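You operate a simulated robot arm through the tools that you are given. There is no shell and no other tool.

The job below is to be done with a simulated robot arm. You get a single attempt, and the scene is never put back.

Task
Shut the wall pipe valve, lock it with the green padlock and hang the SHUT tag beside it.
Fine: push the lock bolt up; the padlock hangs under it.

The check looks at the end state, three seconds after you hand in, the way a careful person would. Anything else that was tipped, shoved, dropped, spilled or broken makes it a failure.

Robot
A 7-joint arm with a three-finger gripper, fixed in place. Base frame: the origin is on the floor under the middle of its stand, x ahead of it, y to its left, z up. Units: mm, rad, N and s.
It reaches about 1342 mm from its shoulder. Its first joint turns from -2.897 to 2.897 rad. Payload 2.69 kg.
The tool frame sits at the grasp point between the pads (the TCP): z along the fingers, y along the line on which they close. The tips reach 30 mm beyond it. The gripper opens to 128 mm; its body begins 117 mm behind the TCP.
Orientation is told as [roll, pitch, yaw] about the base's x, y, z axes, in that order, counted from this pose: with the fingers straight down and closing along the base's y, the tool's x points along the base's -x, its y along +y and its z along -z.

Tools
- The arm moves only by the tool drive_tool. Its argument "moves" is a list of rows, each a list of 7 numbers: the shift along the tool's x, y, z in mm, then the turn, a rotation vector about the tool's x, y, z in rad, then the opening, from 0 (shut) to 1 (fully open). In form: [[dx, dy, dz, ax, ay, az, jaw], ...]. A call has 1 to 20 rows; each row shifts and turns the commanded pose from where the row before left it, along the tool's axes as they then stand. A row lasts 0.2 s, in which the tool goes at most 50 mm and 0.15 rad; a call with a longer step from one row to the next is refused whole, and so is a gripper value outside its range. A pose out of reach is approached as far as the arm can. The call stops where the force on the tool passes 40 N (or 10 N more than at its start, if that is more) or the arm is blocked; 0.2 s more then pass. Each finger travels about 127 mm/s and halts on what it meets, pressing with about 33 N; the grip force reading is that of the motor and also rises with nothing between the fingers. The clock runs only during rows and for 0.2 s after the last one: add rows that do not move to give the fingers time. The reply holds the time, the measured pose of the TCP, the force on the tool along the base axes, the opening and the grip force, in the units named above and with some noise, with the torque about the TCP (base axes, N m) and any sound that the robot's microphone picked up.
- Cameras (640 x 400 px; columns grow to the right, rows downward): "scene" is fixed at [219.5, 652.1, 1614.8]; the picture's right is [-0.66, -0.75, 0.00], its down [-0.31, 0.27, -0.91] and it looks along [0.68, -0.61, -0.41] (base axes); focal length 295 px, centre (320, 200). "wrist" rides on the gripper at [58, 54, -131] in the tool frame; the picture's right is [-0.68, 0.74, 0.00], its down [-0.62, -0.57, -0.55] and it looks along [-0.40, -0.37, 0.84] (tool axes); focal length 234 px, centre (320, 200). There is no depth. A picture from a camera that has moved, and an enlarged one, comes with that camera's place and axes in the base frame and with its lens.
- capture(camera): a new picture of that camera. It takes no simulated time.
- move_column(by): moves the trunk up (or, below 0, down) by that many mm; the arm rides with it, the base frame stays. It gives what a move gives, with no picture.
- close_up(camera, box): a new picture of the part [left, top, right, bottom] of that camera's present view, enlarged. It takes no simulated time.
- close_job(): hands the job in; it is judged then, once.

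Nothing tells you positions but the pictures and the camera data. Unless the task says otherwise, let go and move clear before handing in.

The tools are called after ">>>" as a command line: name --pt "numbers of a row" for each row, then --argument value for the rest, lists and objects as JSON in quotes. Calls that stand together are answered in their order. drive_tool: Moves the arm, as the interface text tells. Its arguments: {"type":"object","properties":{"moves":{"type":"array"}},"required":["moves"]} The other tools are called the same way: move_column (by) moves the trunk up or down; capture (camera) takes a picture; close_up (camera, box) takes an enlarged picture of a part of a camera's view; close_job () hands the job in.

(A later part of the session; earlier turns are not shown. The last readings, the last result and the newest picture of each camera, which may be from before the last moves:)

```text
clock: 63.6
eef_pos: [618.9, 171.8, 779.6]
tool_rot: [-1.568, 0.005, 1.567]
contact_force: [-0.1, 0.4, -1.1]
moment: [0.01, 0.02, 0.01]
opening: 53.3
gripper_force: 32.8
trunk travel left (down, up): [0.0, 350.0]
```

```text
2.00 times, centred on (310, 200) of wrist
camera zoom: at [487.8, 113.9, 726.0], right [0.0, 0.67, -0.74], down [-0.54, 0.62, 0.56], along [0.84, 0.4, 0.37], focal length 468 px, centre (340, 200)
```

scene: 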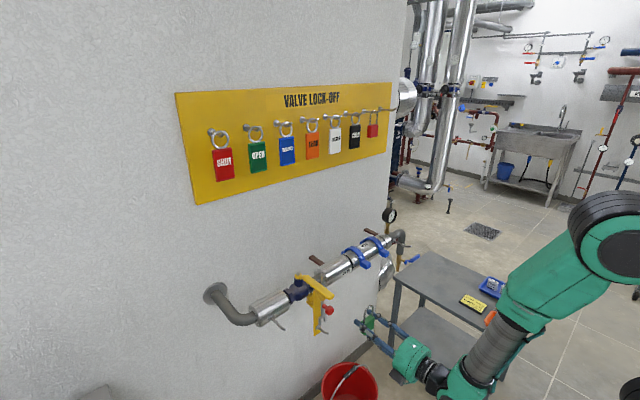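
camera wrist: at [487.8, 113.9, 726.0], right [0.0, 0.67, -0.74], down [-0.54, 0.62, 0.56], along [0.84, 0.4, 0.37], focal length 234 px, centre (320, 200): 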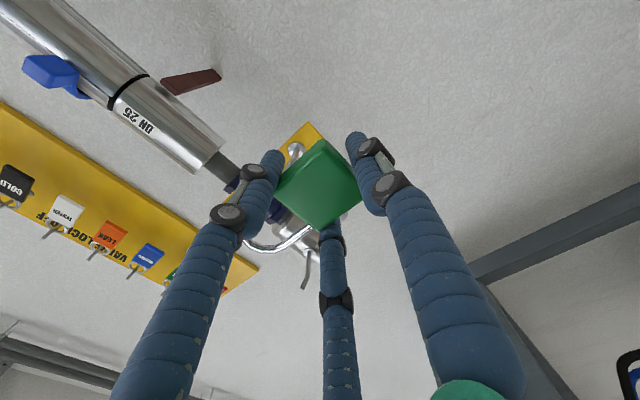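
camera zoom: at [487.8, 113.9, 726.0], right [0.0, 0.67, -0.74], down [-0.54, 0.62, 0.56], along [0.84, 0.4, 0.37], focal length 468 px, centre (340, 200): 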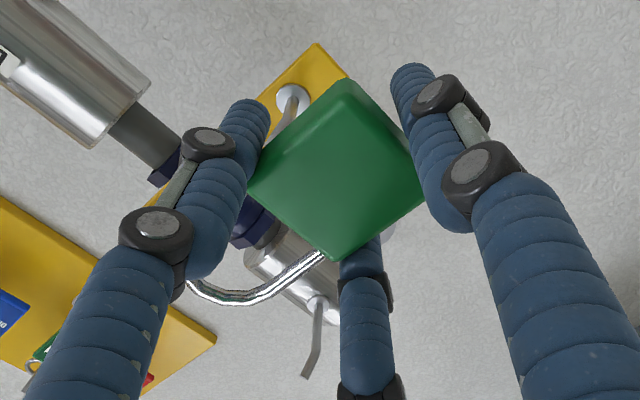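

The shackle's inner top sits about 70 mm above the TCP and the hook tip top is near z≈838, with the fork legs at 860. I'll set the TCP to z≈777, y≈174 and advance until just short of the hook tip.

>>> drive_tool --pt "-2 2 15 0 0 0 0.05" --pt "0 0 20 0 0 0 0.05" --pt "0 0 20 0 0 0 0.05" --pt "0 0 15 0 0 0 0.05" --pt "0 0 0 0 0 0 0.05"

>>> close_up --camera "scene" --box '[290, 270, 370, 370]'

>>> capture --camera "wrist"

```text
clock: 64.8
eef_pos: [689.6, 174.0, 776.4]
tool_rot: [-1.568, 0.005, 1.567]
contact_force: [0.3, 0.4, -1.4]
moment: [0.02, -0.01, 0.0]
opening: 53.0
gripper_force: 33.0
trunk travel left (down, up): [0.0, 350.0]
```

```text
4.00 times, centred on (330, 320) of scene
camera zoom: at [219.5, 652.1, 1614.8], right [-0.66, -0.75, 0.0], down [-0.31, 0.27, -0.91], along [0.68, -0.61, -0.41], focal length 1179 px, centre (280, -280)
```

zoom: 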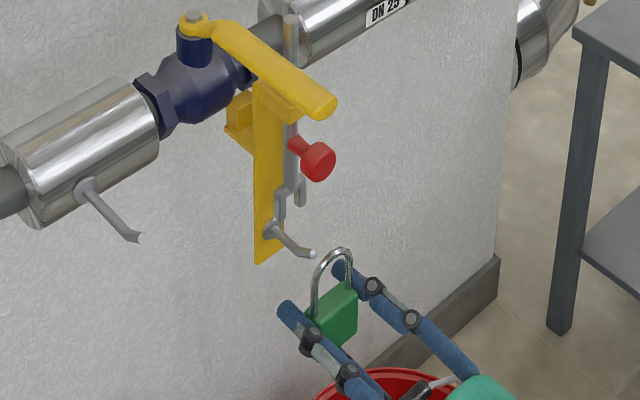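

```text
taken
camera wrist: at [558.4, 115.3, 724.0], right [0.0, 0.67, -0.74], down [-0.54, 0.62, 0.56], along [0.84, 0.4, 0.37], focal length 234 px, centre (320, 200)
```

wrist: 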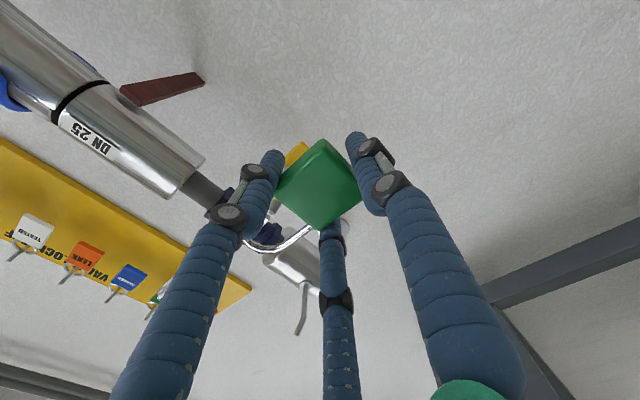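

The shackle is just short of the hook tip. I'll zoom in tighter to verify lateral and vertical alignment before passing over the tip.

>>> close_up --camera "scene" --box '[315, 310, 355, 350]'

>>> close_up --camera "wrist" --box '[220, 130, 380, 260]'

```text
10.00 times, centred on (335, 330) of scene
camera zoom: at [219.5, 652.1, 1614.8], right [-0.66, -0.75, 0.0], down [-0.31, 0.27, -0.91], along [0.68, -0.61, -0.41], focal length 2946 px, centre (170, -1100)
```

zoom: 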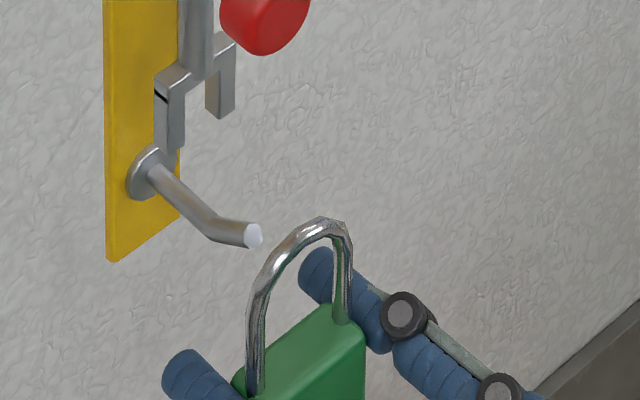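

```text
3.08 times, centred on (300, 195) of wrist
camera zoom: at [558.4, 115.3, 724.0], right [0.0, 0.67, -0.74], down [-0.54, 0.62, 0.56], along [0.84, 0.4, 0.37], focal length 720 px, centre (382, 215)
```

zoom: 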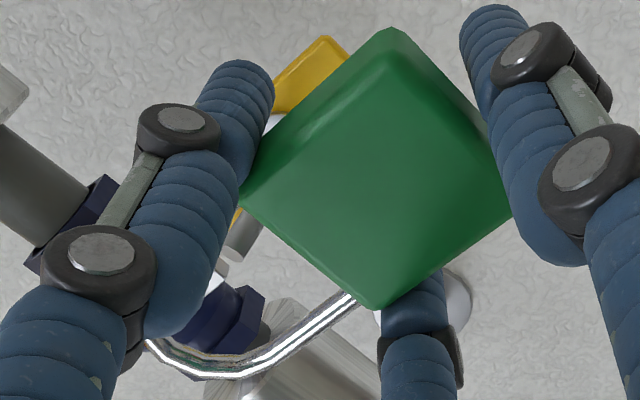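

Allowing for perspective, the shackle is laterally centred on the hook. The arch should clear the tip by about 7 mm and the fork by about 6–10 mm. I'll advance over the tip.

>>> drive_tool --pt "0 0 10 0 0 0 0.05" --pt "0 0 10 0 0 0 0.05" --pt "0 0 10 0 0 0 0.05" --pt "0 0 0 0 0 0 0.05"

>>> close_up --camera "scene" --box '[305, 305, 350, 350]'

```text
clock: 65.8
eef_pos: [719.8, 172.5, 777.6]
tool_rot: [-1.568, 0.003, 1.564]
contact_force: [0.7, 0.3, -1.3]
moment: [0.03, -0.01, 0.01]
opening: 53.1
gripper_force: 33.5
trunk travel left (down, up): [0.0, 350.0]
```

```text
8.89 times, centred on (328, 328) of scene
camera zoom: at [219.5, 652.1, 1614.8], right [-0.66, -0.75, 0.0], down [-0.31, 0.27, -0.91], along [0.68, -0.61, -0.41], focal length 2619 px, centre (253, -933)
```

zoom: 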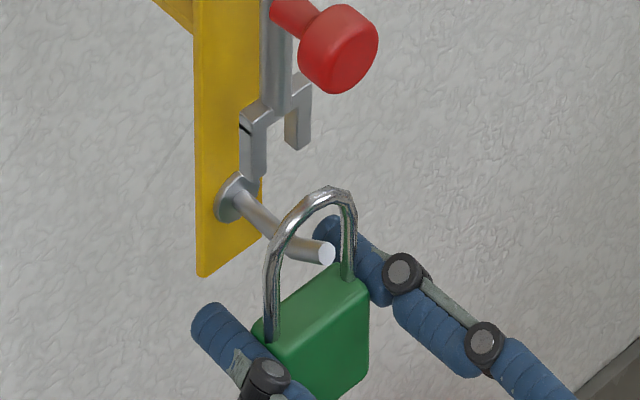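

The hook tip is now inside the shackle. I'll advance about 14 mm more under the fork, then check before lowering.

>>> drive_tool --pt "0 0 7 0 0 0 0.05" --pt "0 0 7 0 0 0 0.05" --pt "0 0 0 0 0 0 0.05"

>>> close_up --camera "scene" --box '[305, 305, 350, 350]'

```text
clock: 66.7
eef_pos: [733.6, 173.0, 777.5]
tool_rot: [-1.569, 0.004, 1.566]
contact_force: [-0.5, -0.3, -0.8]
moment: [-0.02, -0.01, 0.0]
opening: 53.0
gripper_force: 33.2
trunk travel left (down, up): [0.0, 350.0]
```

```text
8.89 times, centred on (328, 328) of scene
camera zoom: at [219.5, 652.1, 1614.8], right [-0.66, -0.75, 0.0], down [-0.31, 0.27, -0.91], along [0.68, -0.61, -0.41], focal length 2619 px, centre (253, -933)
```

zoom: 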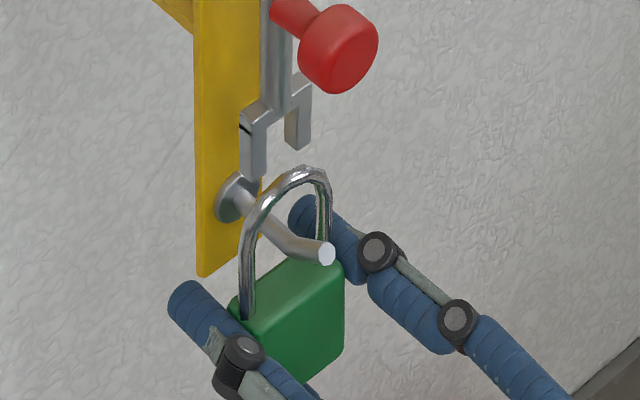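

The shackle sits well over the hook, beneath the fork. I'll lower it in small steps until it rests on the hook.

>>> drive_tool --pt "0 6 0 0 0 0 0.05" --pt "0 6 0 0 0 0 0.05" --pt "0 5 0 0 0 0 0.05" --pt "0 0 0 0 0 0 0.05"

>>> close_up --camera "scene" --box '[305, 305, 350, 350]'

```text
clock: 67.7
eef_pos: [732.8, 174.4, 758.9]
tool_rot: [-1.568, 0.005, 1.564]
contact_force: [-0.2, 0.4, -0.8]
moment: [0.04, -0.02, -0.02]
opening: 52.7
gripper_force: 32.8
trunk travel left (down, up): [0.0, 350.0]
```

```text
8.89 times, centred on (328, 328) of scene
camera zoom: at [219.5, 652.1, 1614.8], right [-0.66, -0.75, 0.0], down [-0.31, 0.27, -0.91], along [0.68, -0.61, -0.41], focal length 2619 px, centre (253, -933)
```

zoom: 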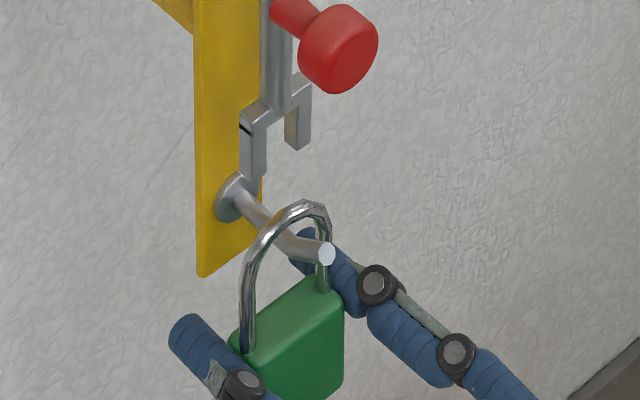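

>>> drive_tool --pt "0 2 0 0 0 0 0.05" --pt "0 2 0 0 0 0 0.05" --pt "0 0 0 0 0 0 0.05"

>>> close_up --camera "scene" --box '[305, 305, 350, 350]'

```text
clock: 68.5
eef_pos: [732.8, 173.7, 755.4]
tool_rot: [-1.57, 0.005, 1.566]
contact_force: [-0.6, -0.5, -0.4]
moment: [-0.03, -0.01, 0.03]
opening: 52.8
gripper_force: 32.7
trunk travel left (down, up): [0.0, 350.0]
```

```text
8.89 times, centred on (328, 328) of scene
camera zoom: at [219.5, 652.1, 1614.8], right [-0.66, -0.75, 0.0], down [-0.31, 0.27, -0.91], along [0.68, -0.61, -0.41], focal length 2619 px, centre (253, -933)
```

zoom: 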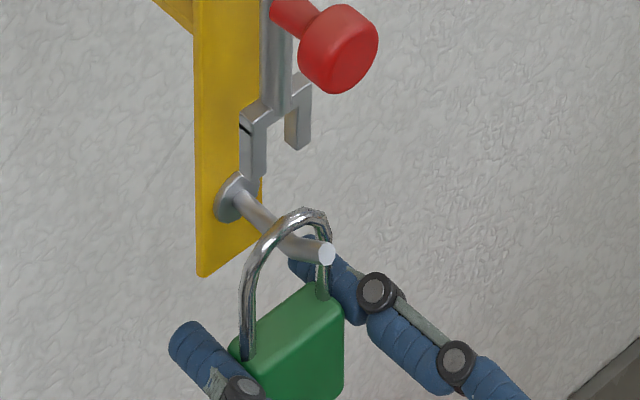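

>>> drive_tool --pt "0 2 0 0 0 0 0.05" --pt "0 0 0 0 0 0 0.05"

>>> drive_tool --pt "0 2 0 0 0 0 0.05" --pt "0 0 0 0 0 0 0.05"

>>> close_up --camera "scene" --box '[305, 305, 350, 350]'

```text
clock: 69.0
eef_pos: [733.2, 174.6, 753.6]
tool_rot: [-1.569, 0.005, 1.565]
contact_force: [-0.1, -0.9, 1.1]
moment: [0.03, 0.01, 0.01]
opening: 53.0
gripper_force: 33.0
trunk travel left (down, up): [0.0, 350.0]
```

```text
clock: 69.7
eef_pos: [732.9, 174.1, 754.5]
tool_rot: [-1.574, 0.003, 1.566]
contact_force: [-2.1, -2.3, 14.9]
moment: [0.12, -0.22, 0.0]
opening: 53.1
gripper_force: 33.1
trunk travel left (down, up): [0.0, 350.0]
```

```text
8.89 times, centred on (328, 328) of scene
camera zoom: at [219.5, 652.1, 1614.8], right [-0.66, -0.75, 0.0], down [-0.31, 0.27, -0.91], along [0.68, -0.61, -0.41], focal length 2619 px, centre (253, -933)
```

zoom: 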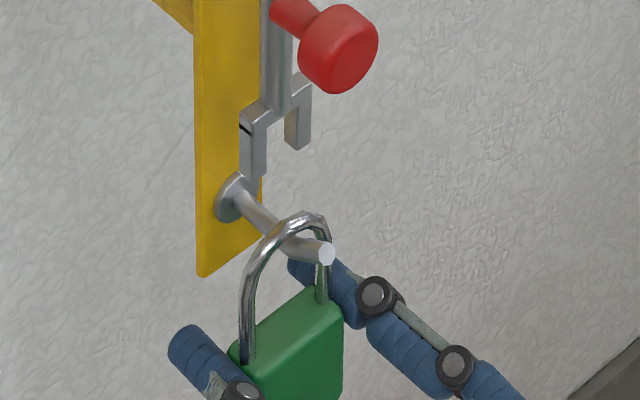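

It's in contact at 15 N, so the shackle rests on the hook. I'll ease up 1 mm and release gradually.

>>> drive_tool --pt "0 -1 0 0 0 0 0.05" --pt "0 0 0 0 0 0 0.4" --pt "0 0 0 0 0 0 0.45" --pt "0 0 0 0 0 0 0.52" --pt "0 0 0 0 0 0 0.6" --pt "0 0 0 0 0 0 0.65" --pt "0 0 0 0 0 0 0.65"

>>> close_up --camera "scene" --box '[300, 295, 360, 355]'

>>> capture --camera "wrist"

```text
clock: 71.2
eef_pos: [733.5, 173.7, 753.7]
tool_rot: [-1.569, 0.005, 1.567]
contact_force: [-0.1, 0.3, -0.2]
moment: [-0.02, 0.04, 0.0]
opening: 82.9
gripper_force: 0.0
trunk travel left (down, up): [0.0, 350.0]
```

```text
6.67 times, centred on (330, 325) of scene
camera zoom: at [219.5, 652.1, 1614.8], right [-0.66, -0.75, 0.0], down [-0.31, 0.27, -0.91], along [0.68, -0.61, -0.41], focal length 1964 px, centre (253, -633)
```

zoom: 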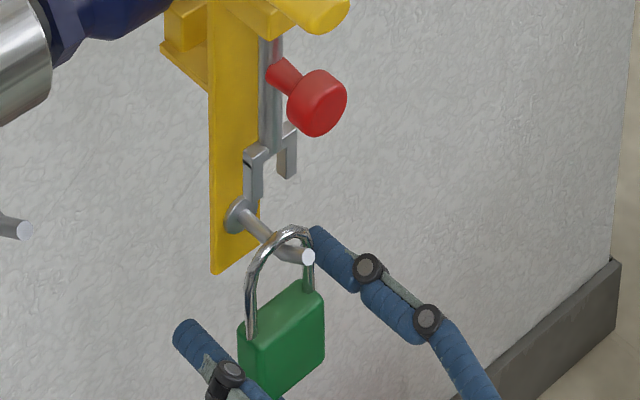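

```text
taken
camera wrist: at [602.1, 115.8, 700.0], right [0.0, 0.67, -0.74], down [-0.54, 0.62, 0.56], along [0.84, 0.4, 0.37], focal length 234 px, centre (320, 200)
```

wrist: 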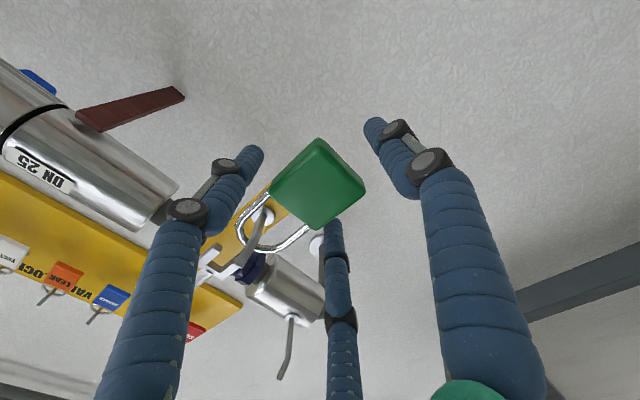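

The padlock hangs freely on the hook. I'll retreat straight back.

>>> drive_tool --pt "0 0 -20 0 0 0 0.65" --pt "0 0 -30 0 0 0 0.65" --pt "0 0 -30 0 0 0 0.65" --pt "0 0 -30 0 0 0 0.65" --pt "0 0 0 0 0 0 0.65"

>>> close_up --camera "scene" --box '[280, 250, 380, 370]'

>>> capture --camera "wrist"

```text
clock: 72.5
eef_pos: [623.3, 174.7, 753.3]
tool_rot: [-1.57, 0.004, 1.565]
contact_force: [-0.2, 0.8, -0.4]
moment: [0.0, -0.02, -0.04]
opening: 83.2
gripper_force: 0.1
trunk travel left (down, up): [0.0, 350.0]
```

```text
3.33 times, centred on (330, 310) of scene
camera zoom: at [219.5, 652.1, 1614.8], right [-0.66, -0.75, 0.0], down [-0.31, 0.27, -0.91], along [0.68, -0.61, -0.41], focal length 982 px, centre (287, -167)
```

zoom: 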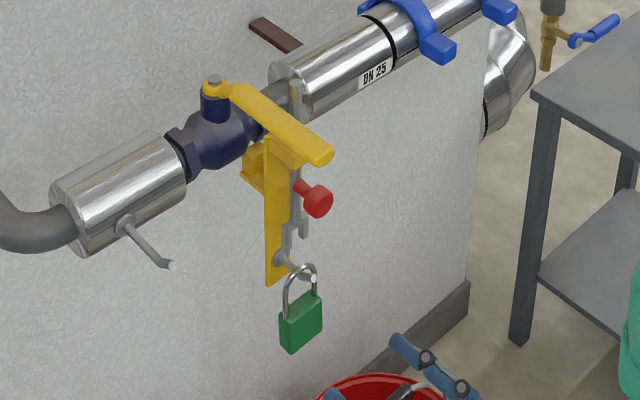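

```text
taken
camera wrist: at [491.0, 116.3, 700.2], right [0.0, 0.67, -0.74], down [-0.54, 0.62, 0.56], along [0.84, 0.4, 0.37], focal length 234 px, centre (320, 200)
```

wrist: 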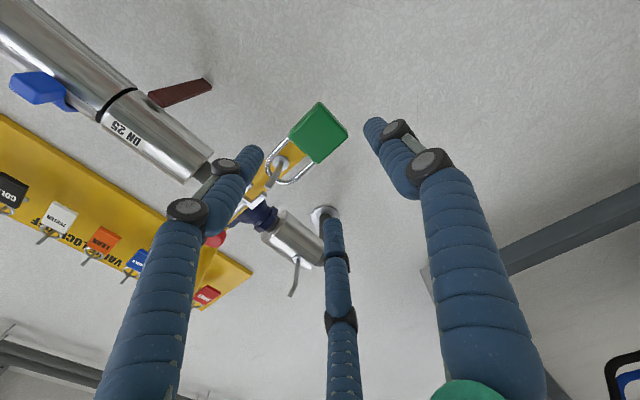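

The padlock is hanging on the hook. I'll inspect closely to see where the shackle sits relative to the fork.

>>> close_up --camera "scene" --box '[305, 300, 345, 350]'

>>> close_up --camera "wrist" --box '[200, 90, 360, 290]'

```text
8.00 times, centred on (325, 325) of scene
camera zoom: at [219.5, 652.1, 1614.8], right [-0.66, -0.75, 0.0], down [-0.31, 0.27, -0.91], along [0.68, -0.61, -0.41], focal length 2357 px, centre (280, -800)
```

zoom: 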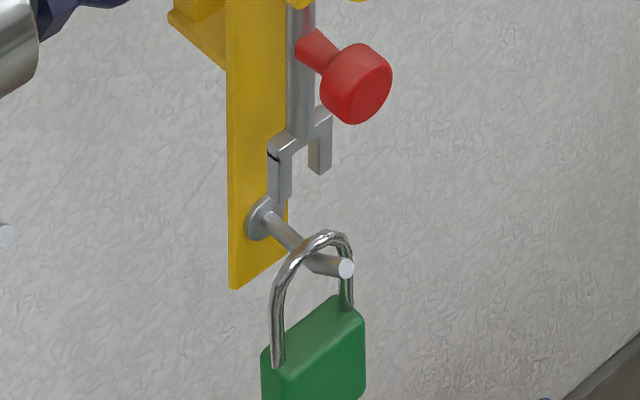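

```text
2.00 times, centred on (280, 190) of wrist
camera zoom: at [491.0, 116.3, 700.2], right [0.0, 0.67, -0.74], down [-0.54, 0.62, 0.56], along [0.84, 0.4, 0.37], focal length 468 px, centre (400, 220)
```

zoom: 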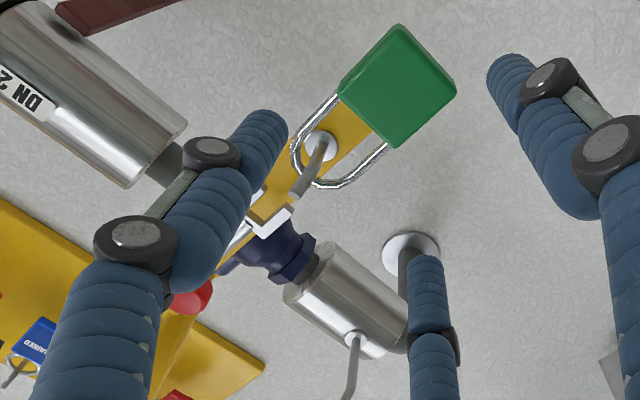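

The shackle sits mid-hook at x≈741, right under the fork, so the padlock is done. Before fetching the SHUT tag I'll check that the left hook, at about (721–790, 332, 955), is reachable from this arm posture, and measure it.

>>> drive_tool --pt "0 -30 -5 0 0 0 0.65" --pt "-30 -30 0 0 0 0 0.65" --pt "-40 -30 0 0 0 0 0.65" --pt "-40 -25 0 0 0 0 0.65" --pt "-45 0 0 0 0 0 0.65" --pt "0 0 0 0 0 0 0.65"

>>> capture --camera "wrist"

>>> capture --camera "scene"

```text
clock: 73.8
eef_pos: [619.3, 329.5, 867.9]
tool_rot: [-1.569, 0.002, 1.564]
contact_force: [-1.0, 0.0, 0.4]
moment: [0.0, -0.01, 0.03]
opening: 83.0
gripper_force: 0.1
trunk travel left (down, up): [0.0, 350.0]
```

```text
taken
camera wrist: at [487.6, 272.1, 814.9], right [0.0, 0.67, -0.74], down [-0.54, 0.62, 0.56], along [0.84, 0.4, 0.37], focal length 234 px, centre (320, 200)
```

wrist: 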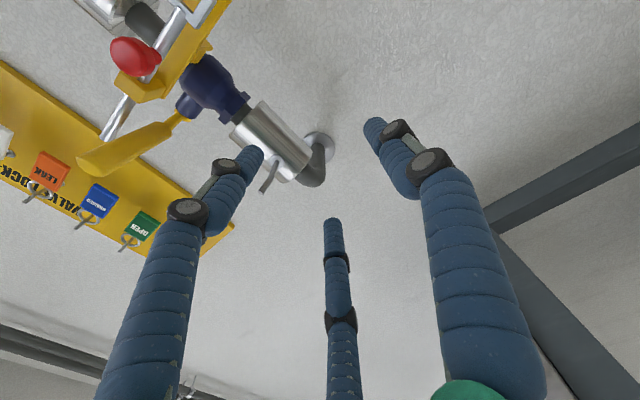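

```text
taken
```

scene: 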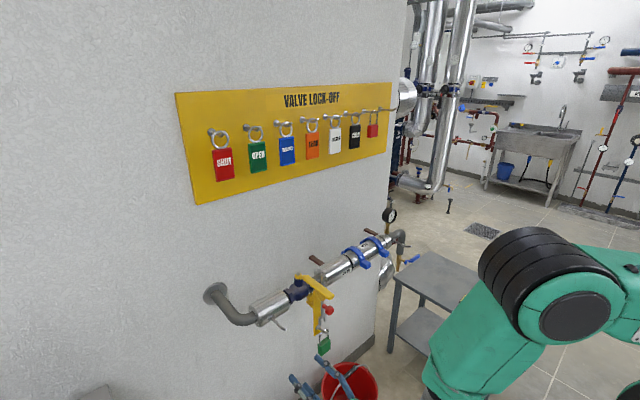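

The left hook position is reachable squarely in this posture. I'll zoom in to measure that hook, then raise the trunk fully to reach the board without changing posture.

>>> close_up --camera "wrist" --box '[220, 90, 350, 220]'

>>> close_up --camera "scene" --box '[250, 285, 300, 345]'

```text
3.08 times, centred on (285, 155) of wrist
camera zoom: at [487.6, 272.1, 814.9], right [0.0, 0.67, -0.74], down [-0.54, 0.62, 0.56], along [0.84, 0.4, 0.37], focal length 720 px, centre (428, 338)
```

zoom: 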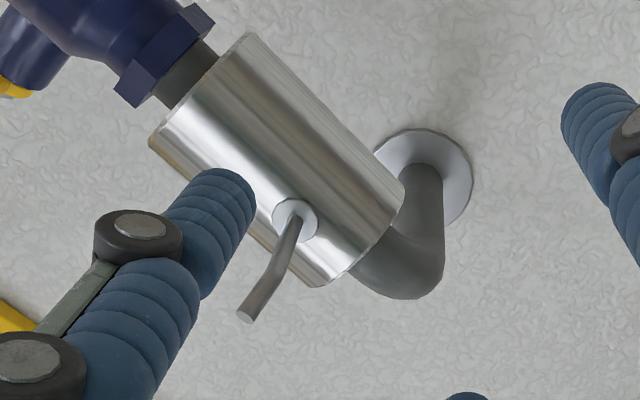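

```text
6.67 times, centred on (275, 315) of scene
camera zoom: at [219.5, 652.1, 1614.8], right [-0.66, -0.75, 0.0], down [-0.31, 0.27, -0.91], along [0.68, -0.61, -0.41], focal length 1964 px, centre (620, -567)
```

zoom: 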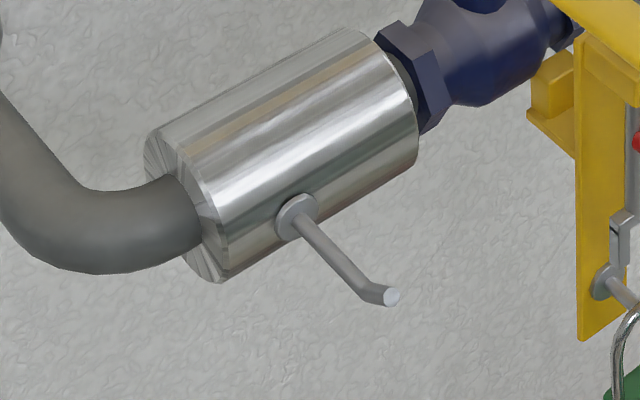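

The left hook has its tip at about (726, 329, 961) and its shaft near z≈949 at y≈328.5. Now I'll raise the trunk fully.

>>> move_column --by 345

>>> capture --camera "wrist"

>>> capture --camera "scene"

```text
clock: 77.2
eef_pos: [620.0, 330.0, 1212.1]
tool_rot: [-1.569, 0.007, 1.567]
contact_force: [0.3, 1.1, -0.6]
moment: [0.06, -0.02, 0.0]
opening: 83.3
gripper_force: 0.0
trunk travel left (down, up): [-345.0, 5.0]
```

```text
taken
camera wrist: at [487.7, 271.8, 1159.6], right [0.0, 0.67, -0.74], down [-0.54, 0.62, 0.56], along [0.84, 0.4, 0.37], focal length 234 px, centre (320, 200)
```

wrist: 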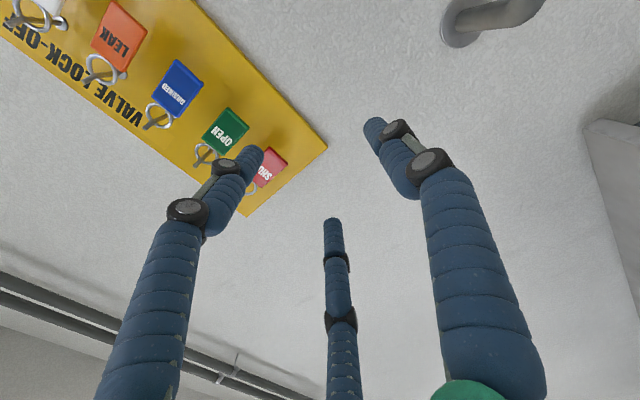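

```text
taken
```

scene: 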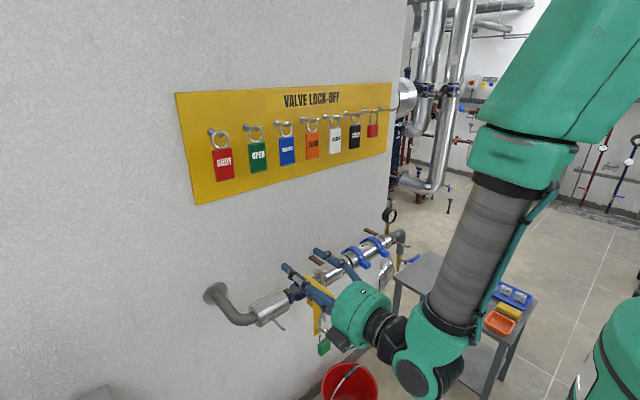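

Good. Now I'll move up toward the SHUT tag, staying about 200 mm short of the board.

>>> drive_tool --pt "-4 -31.5 18 0 0 0 0.65" --pt "-4 -31.5 18 0 0 0 0.65" --pt "-4 -31.5 18 0 0 0 0.65" --pt "-4 -31.5 18 0 0 0 0.65" --pt "-4 -31.5 18 0 0 0 0.65" --pt "0 0 0 0 0 0 0.65"

>>> capture --camera "wrist"

>>> close_up --camera "wrist" --box '[240, 60, 400, 180]'

```text
clock: 78.6
eef_pos: [710.6, 349.8, 1370.5]
tool_rot: [-1.569, 0.006, 1.565]
contact_force: [1.1, 0.0, 0.5]
moment: [-0.01, 0.0, -0.02]
opening: 83.4
gripper_force: 0.0
trunk travel left (down, up): [-345.0, 5.0]
```

```text
taken
camera wrist: at [578.4, 291.7, 1317.3], right [0.0, 0.67, -0.74], down [-0.54, 0.62, 0.56], along [0.84, 0.4, 0.37], focal length 234 px, centre (320, 200)
```

wrist: 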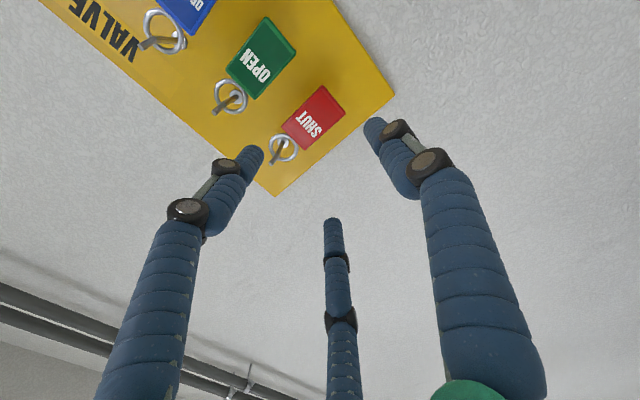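

```text
3.33 times, centred on (320, 120) of wrist
camera zoom: at [578.4, 291.7, 1317.3], right [0.0, 0.67, -0.74], down [-0.54, 0.62, 0.56], along [0.84, 0.4, 0.37], focal length 781 px, centre (320, 467)
```

zoom: 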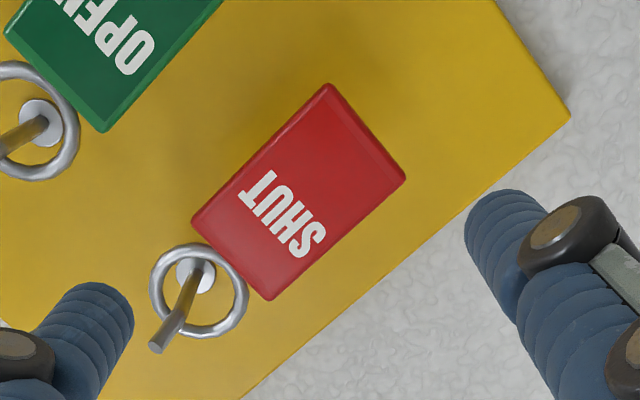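

The SHUT tag face is at about (935, 348, 1385), 49×84 mm, with its ring centre at z≈1450. I'll advance toward it.

>>> drive_tool --pt "1.5 0.5 35 0 0 0 0.65" --pt "0.3 0 40 0 0 0 0.65" --pt "0.3 0 40 0 0 0 0.65" --pt "0.3 0 40 0 0 0 0.65" --pt "0 0 0 0 0 0 0.65"

>>> capture --camera "wrist"

>>> close_up --camera "scene" --box '[180, 100, 340, 220]'

```text
clock: 79.8
eef_pos: [864.6, 347.5, 1368.1]
tool_rot: [-1.569, 0.003, 1.565]
contact_force: [0.4, -0.4, 0.5]
moment: [-0.01, -0.04, 0.03]
opening: 83.4
gripper_force: 0.2
trunk travel left (down, up): [-345.0, 5.0]
```

```text
taken
camera wrist: at [733.7, 288.7, 1315.6], right [0.0, 0.67, -0.74], down [-0.54, 0.62, 0.56], along [0.84, 0.4, 0.37], focal length 234 px, centre (320, 200)
```

wrist: 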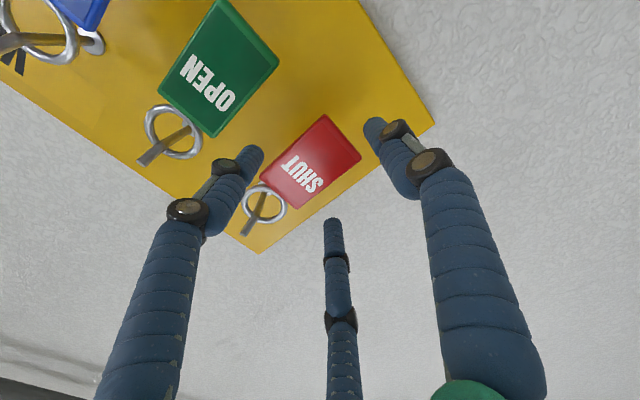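

```text
3.33 times, centred on (260, 160) of scene
camera zoom: at [219.5, 652.1, 1614.8], right [-0.66, -0.75, 0.0], down [-0.31, 0.27, -0.91], along [0.68, -0.61, -0.41], focal length 982 px, centre (520, 333)
```

zoom: 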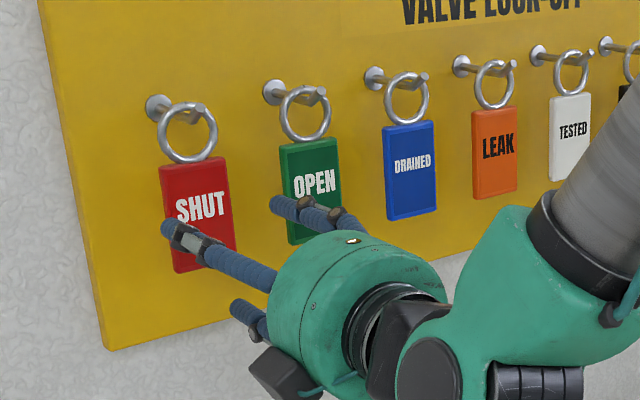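

Well aligned, with the tag centre at (935, 348.7, 1383). I'll go forward 62 mm to surround it.

>>> drive_tool --pt "-0.5 0 22 0 0 0 0.65" --pt "-0.3 0 20 0 0 0 0.65" --pt "0 0 20 0 0 0 0.65" --pt "0 0 0 0 0 0 0.65"

>>> capture --camera "wrist"

>>> close_up --camera "scene" --box '[180, 100, 340, 220]'

```text
clock: 80.8
eef_pos: [927.0, 347.2, 1367.8]
tool_rot: [-1.57, 0.006, 1.565]
contact_force: [-0.3, -0.5, 0.0]
moment: [0.02, -0.04, -0.01]
opening: 83.4
gripper_force: 0.0
trunk travel left (down, up): [-345.0, 5.0]
```

```text
taken
camera wrist: at [795.6, 288.6, 1315.8], right [0.0, 0.67, -0.74], down [-0.54, 0.62, 0.56], along [0.84, 0.4, 0.37], focal length 234 px, centre (320, 200)
```

wrist: 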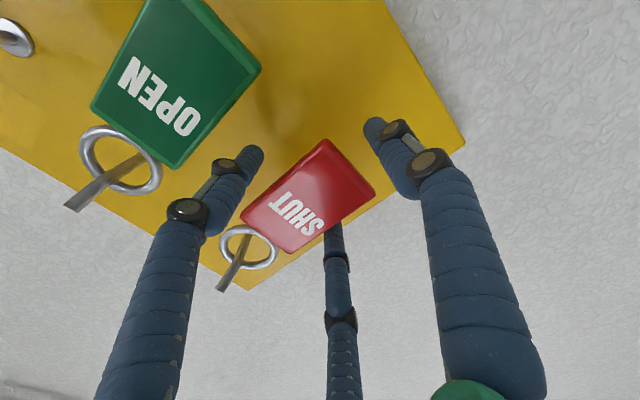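

```text
3.33 times, centred on (260, 160) of scene
camera zoom: at [219.5, 652.1, 1614.8], right [-0.66, -0.75, 0.0], down [-0.31, 0.27, -0.91], along [0.68, -0.61, -0.41], focal length 982 px, centre (520, 333)
```

zoom: 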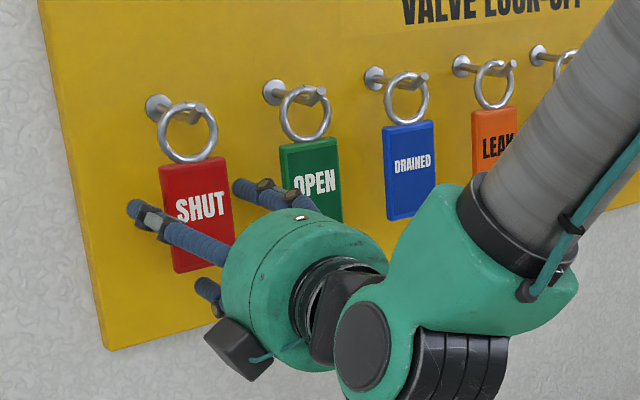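

The fingers straddle the tag evenly, so I'll close gently.

>>> drive_tool --pt "0 0 0 0 0 0 0.56" --pt "0 0 0 0 0 0 0.5" --pt "0 0 0 0 0 0 0.46" --pt "0 0 0 0 0 0 0.4" --pt "0 0 0 0 0 0 0.3" --pt "0 0 0 0 0 0 0.3"

>>> capture --camera "wrist"

>>> close_up --camera "scene" --box '[180, 100, 300, 190]'

```text
clock: 82.2
eef_pos: [926.4, 346.8, 1369.6]
tool_rot: [-1.568, 0.006, 1.565]
contact_force: [0.4, 0.4, 1.5]
moment: [0.03, -0.02, 0.01]
opening: 59.8
gripper_force: 15.6
trunk travel left (down, up): [-345.0, 5.0]
```

```text
taken
camera wrist: at [795.0, 288.5, 1316.3], right [0.0, 0.67, -0.74], down [-0.54, 0.62, 0.56], along [0.84, 0.4, 0.37], focal length 234 px, centre (320, 200)
```

wrist: 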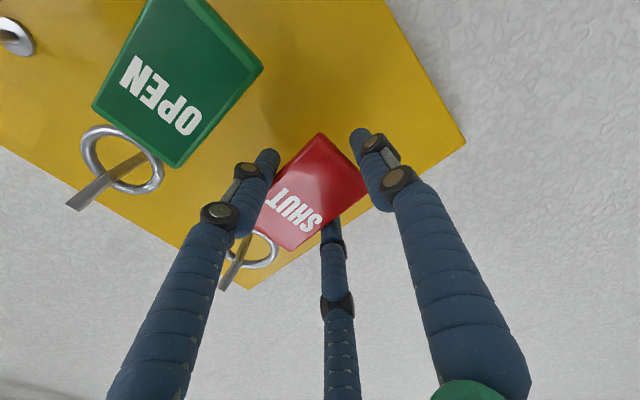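

```text
4.44 times, centred on (240, 145) of scene
camera zoom: at [219.5, 652.1, 1614.8], right [-0.66, -0.75, 0.0], down [-0.31, 0.27, -0.91], along [0.68, -0.61, -0.41], focal length 1310 px, centre (676, 444)
```

zoom: 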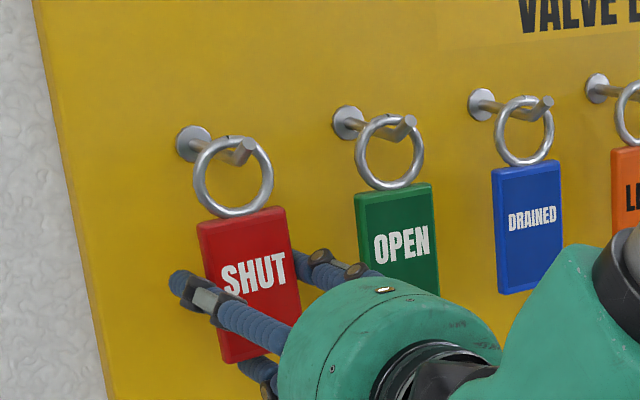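

I have the tag at 60 mm opening. I'll firm the grip and lift 17 mm to clear the peg tip.

>>> drive_tool --pt "0 0 0 0 0 0 0.1" --pt "0 0 0 0 0 0 0.1" --pt "0 -5 0 0 0 0 0.1" --pt "0 -6 0 0 0 0 0.1" --pt "0 -6 0 0 0 0 0.1" --pt "0 0 0 0 0 0 0.1"

>>> capture --camera "wrist"

>>> close_up --camera "scene" --box '[190, 100, 290, 190]'

```text
clock: 83.6
eef_pos: [926.5, 347.4, 1388.3]
tool_rot: [-1.568, 0.004, 1.565]
contact_force: [0.4, 0.3, -0.3]
moment: [0.06, 0.02, -0.03]
opening: 59.4
gripper_force: 32.9
trunk travel left (down, up): [-345.0, 5.0]
```

```text
taken
camera wrist: at [795.1, 288.9, 1333.4], right [0.0, 0.67, -0.74], down [-0.54, 0.62, 0.56], along [0.84, 0.4, 0.37], focal length 234 px, centre (320, 200)
```

wrist: 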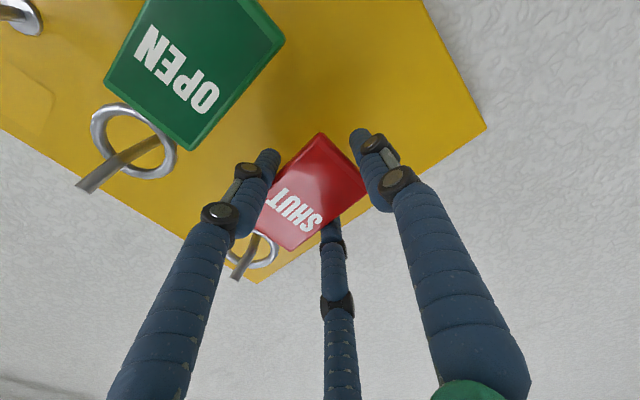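

```text
4.44 times, centred on (240, 145) of scene
camera zoom: at [219.5, 652.1, 1614.8], right [-0.66, -0.75, 0.0], down [-0.31, 0.27, -0.91], along [0.68, -0.61, -0.41], focal length 1310 px, centre (676, 444)
```

zoom: 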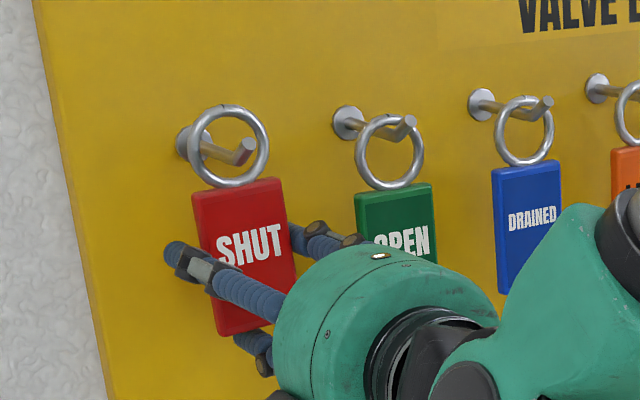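

The peg tip is centred inside the ring, so I'll pull straight back.

>>> drive_tool --pt "0 0 -12 0 0 0 0.1" --pt "0 0 -15 0 0 0 0.1" --pt "0 0 -20 0 0 0 0.1" --pt "0 0 -30 0 0 0 0.1" --pt "0 0 -30 0 0 0 0.1" --pt "0 0 0 0 0 0 0.1"

>>> capture --camera "wrist"

>>> close_up --camera "scene" --box '[180, 90, 340, 210]'

```text
clock: 85.0
eef_pos: [820.0, 347.8, 1386.0]
tool_rot: [-1.569, 0.007, 1.565]
contact_force: [-0.4, 0.8, 0.4]
moment: [0.02, 0.01, 0.01]
opening: 59.6
gripper_force: 32.2
trunk travel left (down, up): [-345.0, 5.0]
```

```text
taken
camera wrist: at [687.8, 290.5, 1333.0], right [0.0, 0.67, -0.74], down [-0.54, 0.62, 0.56], along [0.84, 0.4, 0.37], focal length 234 px, centre (320, 200)
```

wrist: 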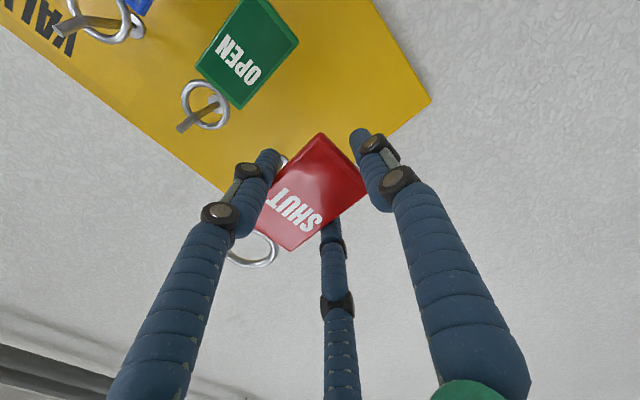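

```text
3.33 times, centred on (260, 150) of scene
camera zoom: at [219.5, 652.1, 1614.8], right [-0.66, -0.75, 0.0], down [-0.31, 0.27, -0.91], along [0.68, -0.61, -0.41], focal length 982 px, centre (520, 367)
```

zoom: 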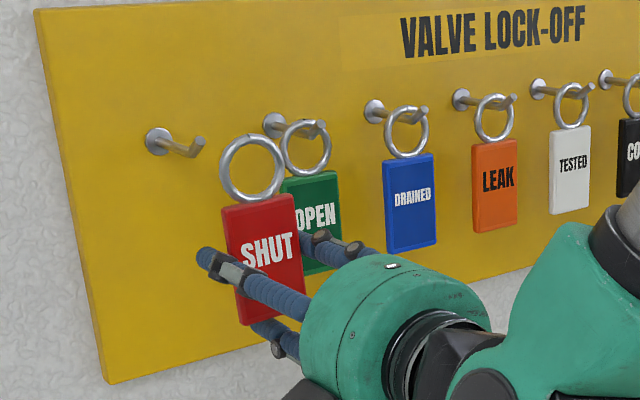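

The SHUT tag is off its peg and held firmly. I'll retreat to x≈620 and lower the trunk.

>>> drive_tool --pt "0 0 -40 0 0 0 0.1" --pt "0 0 -40 0 0 0 0.1" --pt "0 0 -40 0 0 0 0.1" --pt "0 0 -40 0 0 0 0.1" --pt "2 0 -35 0 0 0 0.1" --pt "0 0 0 0 0 0 0.1"

```text
clock: 86.4
eef_pos: [623.3, 346.3, 1386.4]
tool_rot: [-1.57, 0.006, 1.566]
contact_force: [-0.1, -0.5, 0.1]
moment: [0.02, 0.01, 0.02]
opening: 59.5
gripper_force: 33.7
trunk travel left (down, up): [-345.0, 5.0]
```

>>> move_column --by -345

>>> capture --camera "scene"

```text
clock: 89.8
eef_pos: [625.2, 348.1, 1040.7]
tool_rot: [-1.57, 0.005, 1.566]
contact_force: [-1.0, -0.6, -0.7]
moment: [0.02, 0.0, 0.02]
opening: 59.4
gripper_force: 32.6
trunk travel left (down, up): [0.0, 350.0]
```

```text
taken
```

scene: 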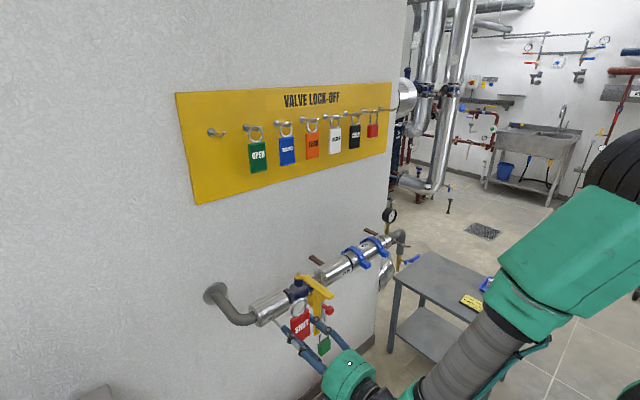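

Now I'll lower the arm to hook height (TCP z≈878) and shift to y≈329, staying clear at x≈620.

>>> drive_tool --pt "4 33 0 0 0 0 0.1" --pt "4 33 0 0 0 0 0.1" --pt "4 33 0 0 0 0 0.1" --pt "4 33 0 0 0 0 0.1" --pt "3 30 0 0 0 0 0.1" --pt "0 0 0 0 0 0 0.1"

>>> capture --camera "wrist"

>>> close_up --camera "scene" --box '[250, 270, 350, 370]'

```text
clock: 91.2
eef_pos: [624.2, 325.0, 880.4]
tool_rot: [-1.567, 0.003, 1.565]
contact_force: [0.2, -0.3, -0.1]
moment: [0.0, -0.01, 0.0]
opening: 59.5
gripper_force: 32.2
trunk travel left (down, up): [0.0, 350.0]
```

```text
taken
camera wrist: at [492.8, 268.9, 826.8], right [0.0, 0.67, -0.74], down [-0.54, 0.62, 0.56], along [0.84, 0.4, 0.37], focal length 234 px, centre (320, 200)
```

wrist: 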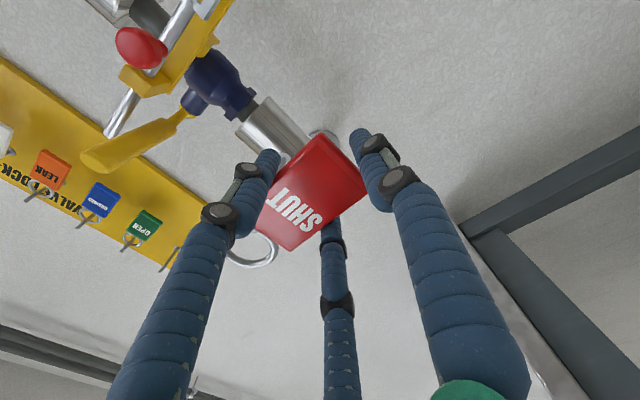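

```text
4.00 times, centred on (300, 320) of scene
camera zoom: at [219.5, 652.1, 1614.8], right [-0.66, -0.75, 0.0], down [-0.31, 0.27, -0.91], along [0.68, -0.61, -0.41], focal length 1179 px, centre (400, -280)
```

zoom: 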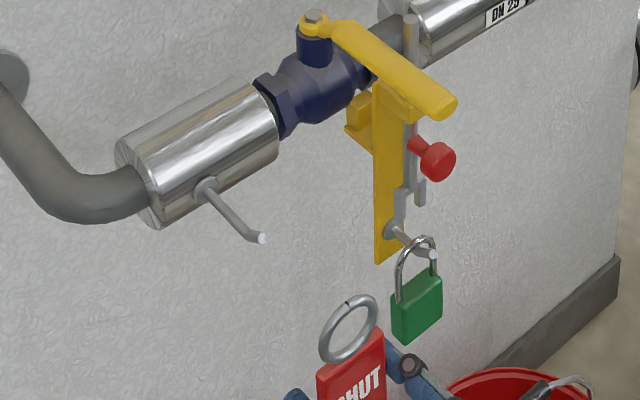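

I'll zoom in on the ring in both cameras to judge any tilt of the tag and its alignment with the hook.

>>> close_up --camera "wrist" --box '[200, 110, 400, 290]'

>>> close_up --camera "scene" --box '[260, 320, 340, 400]'

```text
2.22 times, centred on (300, 200) of wrist
camera zoom: at [492.8, 268.9, 826.8], right [0.0, 0.67, -0.74], down [-0.54, 0.62, 0.56], along [0.84, 0.4, 0.37], focal length 520 px, centre (364, 200)
```

zoom: 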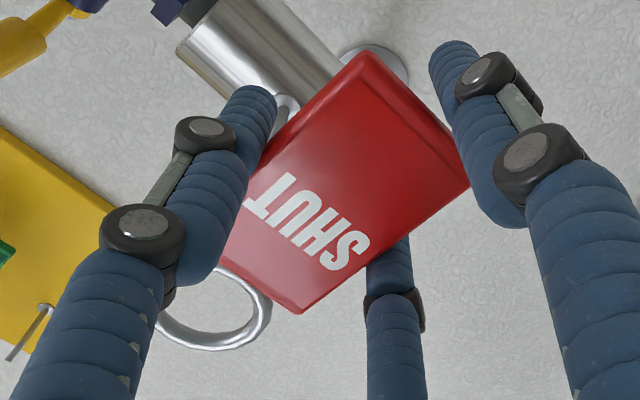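

```text
5.00 times, centred on (300, 360) of scene
camera zoom: at [219.5, 652.1, 1614.8], right [-0.66, -0.75, 0.0], down [-0.31, 0.27, -0.91], along [0.68, -0.61, -0.41], focal length 1473 px, centre (420, -600)
```

zoom: 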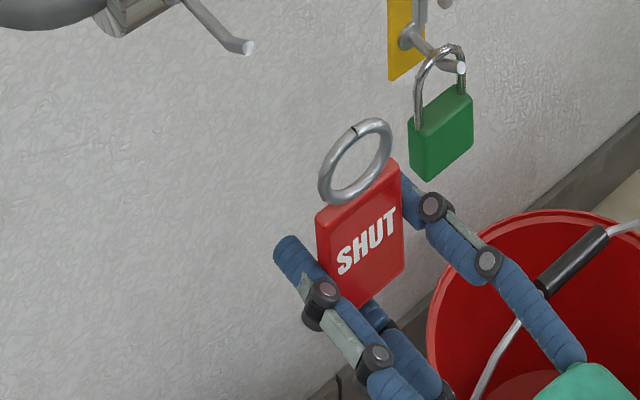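

Both cameras agree the ring centre is at (630, 330, 959), aligned with the hook at y≈329, and the tag leans only about 5°. I'll lower 3 mm and approach until just short of the hook tip.

>>> drive_tool --pt "0.5 3 20 0 0 0 0.1" --pt "0 0 22 0 0 0 0.1" --pt "0 0 22 0 0 0 0.1" --pt "0 0 18 0 0 0 0.1" --pt "0 0 0 0 0 0 0.1"

>>> close_up --camera "scene" --box '[255, 300, 315, 360]'

>>> close_up --camera "wrist" --box '[200, 110, 400, 290]'

```text
clock: 92.4
eef_pos: [706.2, 325.6, 876.7]
tool_rot: [-1.568, 0.005, 1.566]
contact_force: [-0.5, 1.2, 0.3]
moment: [0.01, -0.01, 0.0]
opening: 59.8
gripper_force: 33.1
trunk travel left (down, up): [0.0, 350.0]
```

```text
6.67 times, centred on (285, 330) of scene
camera zoom: at [219.5, 652.1, 1614.8], right [-0.66, -0.75, 0.0], down [-0.31, 0.27, -0.91], along [0.68, -0.61, -0.41], focal length 1964 px, centre (553, -667)
```

zoom: 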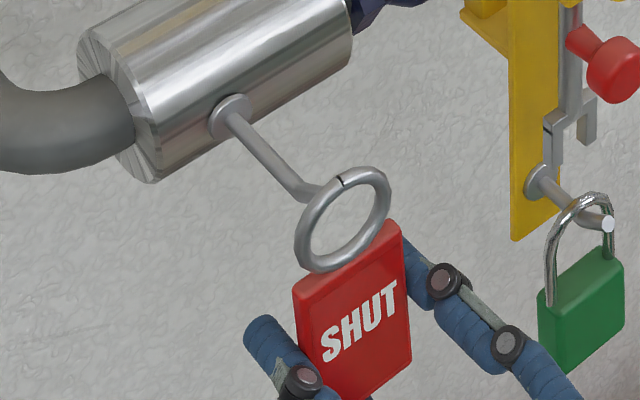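

```text
2.22 times, centred on (300, 200) of wrist
camera zoom: at [574.6, 267.6, 823.8], right [0.0, 0.67, -0.74], down [-0.54, 0.62, 0.56], along [0.84, 0.4, 0.37], focal length 520 px, centre (364, 200)
```

zoom: 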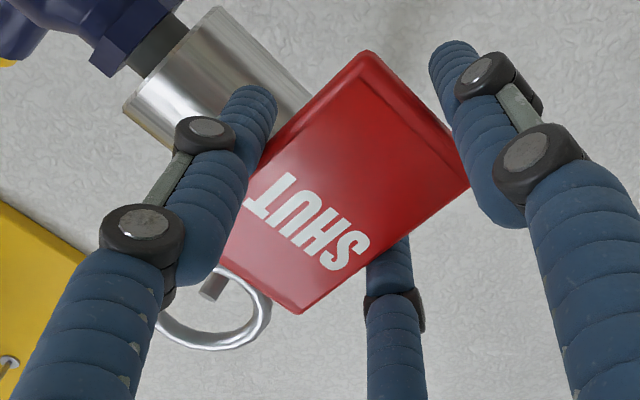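

The hook tip lines up with the ring's centre. I'll advance 40 mm so the ring slides over it.

>>> drive_tool --pt "0 0 10 0 0 0 0.1" --pt "0 0 10 0 0 0 0.1" --pt "0 0 10 0 0 0 0.1" --pt "0 0 0 0 0 0 0.1"

>>> close_up --camera "scene" --box '[255, 300, 315, 360]'

>>> close_up --camera "wrist" --box '[200, 110, 400, 290]'

```text
clock: 93.4
eef_pos: [736.1, 324.9, 876.0]
tool_rot: [-1.569, 0.005, 1.566]
contact_force: [-0.5, -0.1, -0.4]
moment: [-0.01, 0.0, -0.03]
opening: 59.5
gripper_force: 32.9
trunk travel left (down, up): [0.0, 350.0]
```

```text
6.67 times, centred on (285, 330) of scene
camera zoom: at [219.5, 652.1, 1614.8], right [-0.66, -0.75, 0.0], down [-0.31, 0.27, -0.91], along [0.68, -0.61, -0.41], focal length 1964 px, centre (553, -667)
```

zoom: 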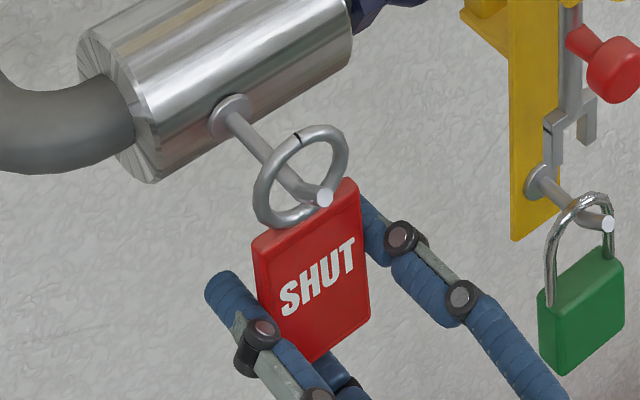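

```text
2.22 times, centred on (300, 200) of wrist
camera zoom: at [604.6, 267.5, 823.0], right [0.0, 0.67, -0.74], down [-0.54, 0.62, 0.56], along [0.84, 0.4, 0.37], focal length 520 px, centre (364, 200)
```

zoom: 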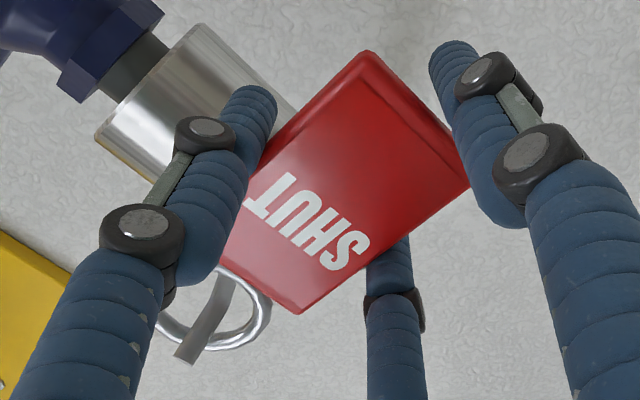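

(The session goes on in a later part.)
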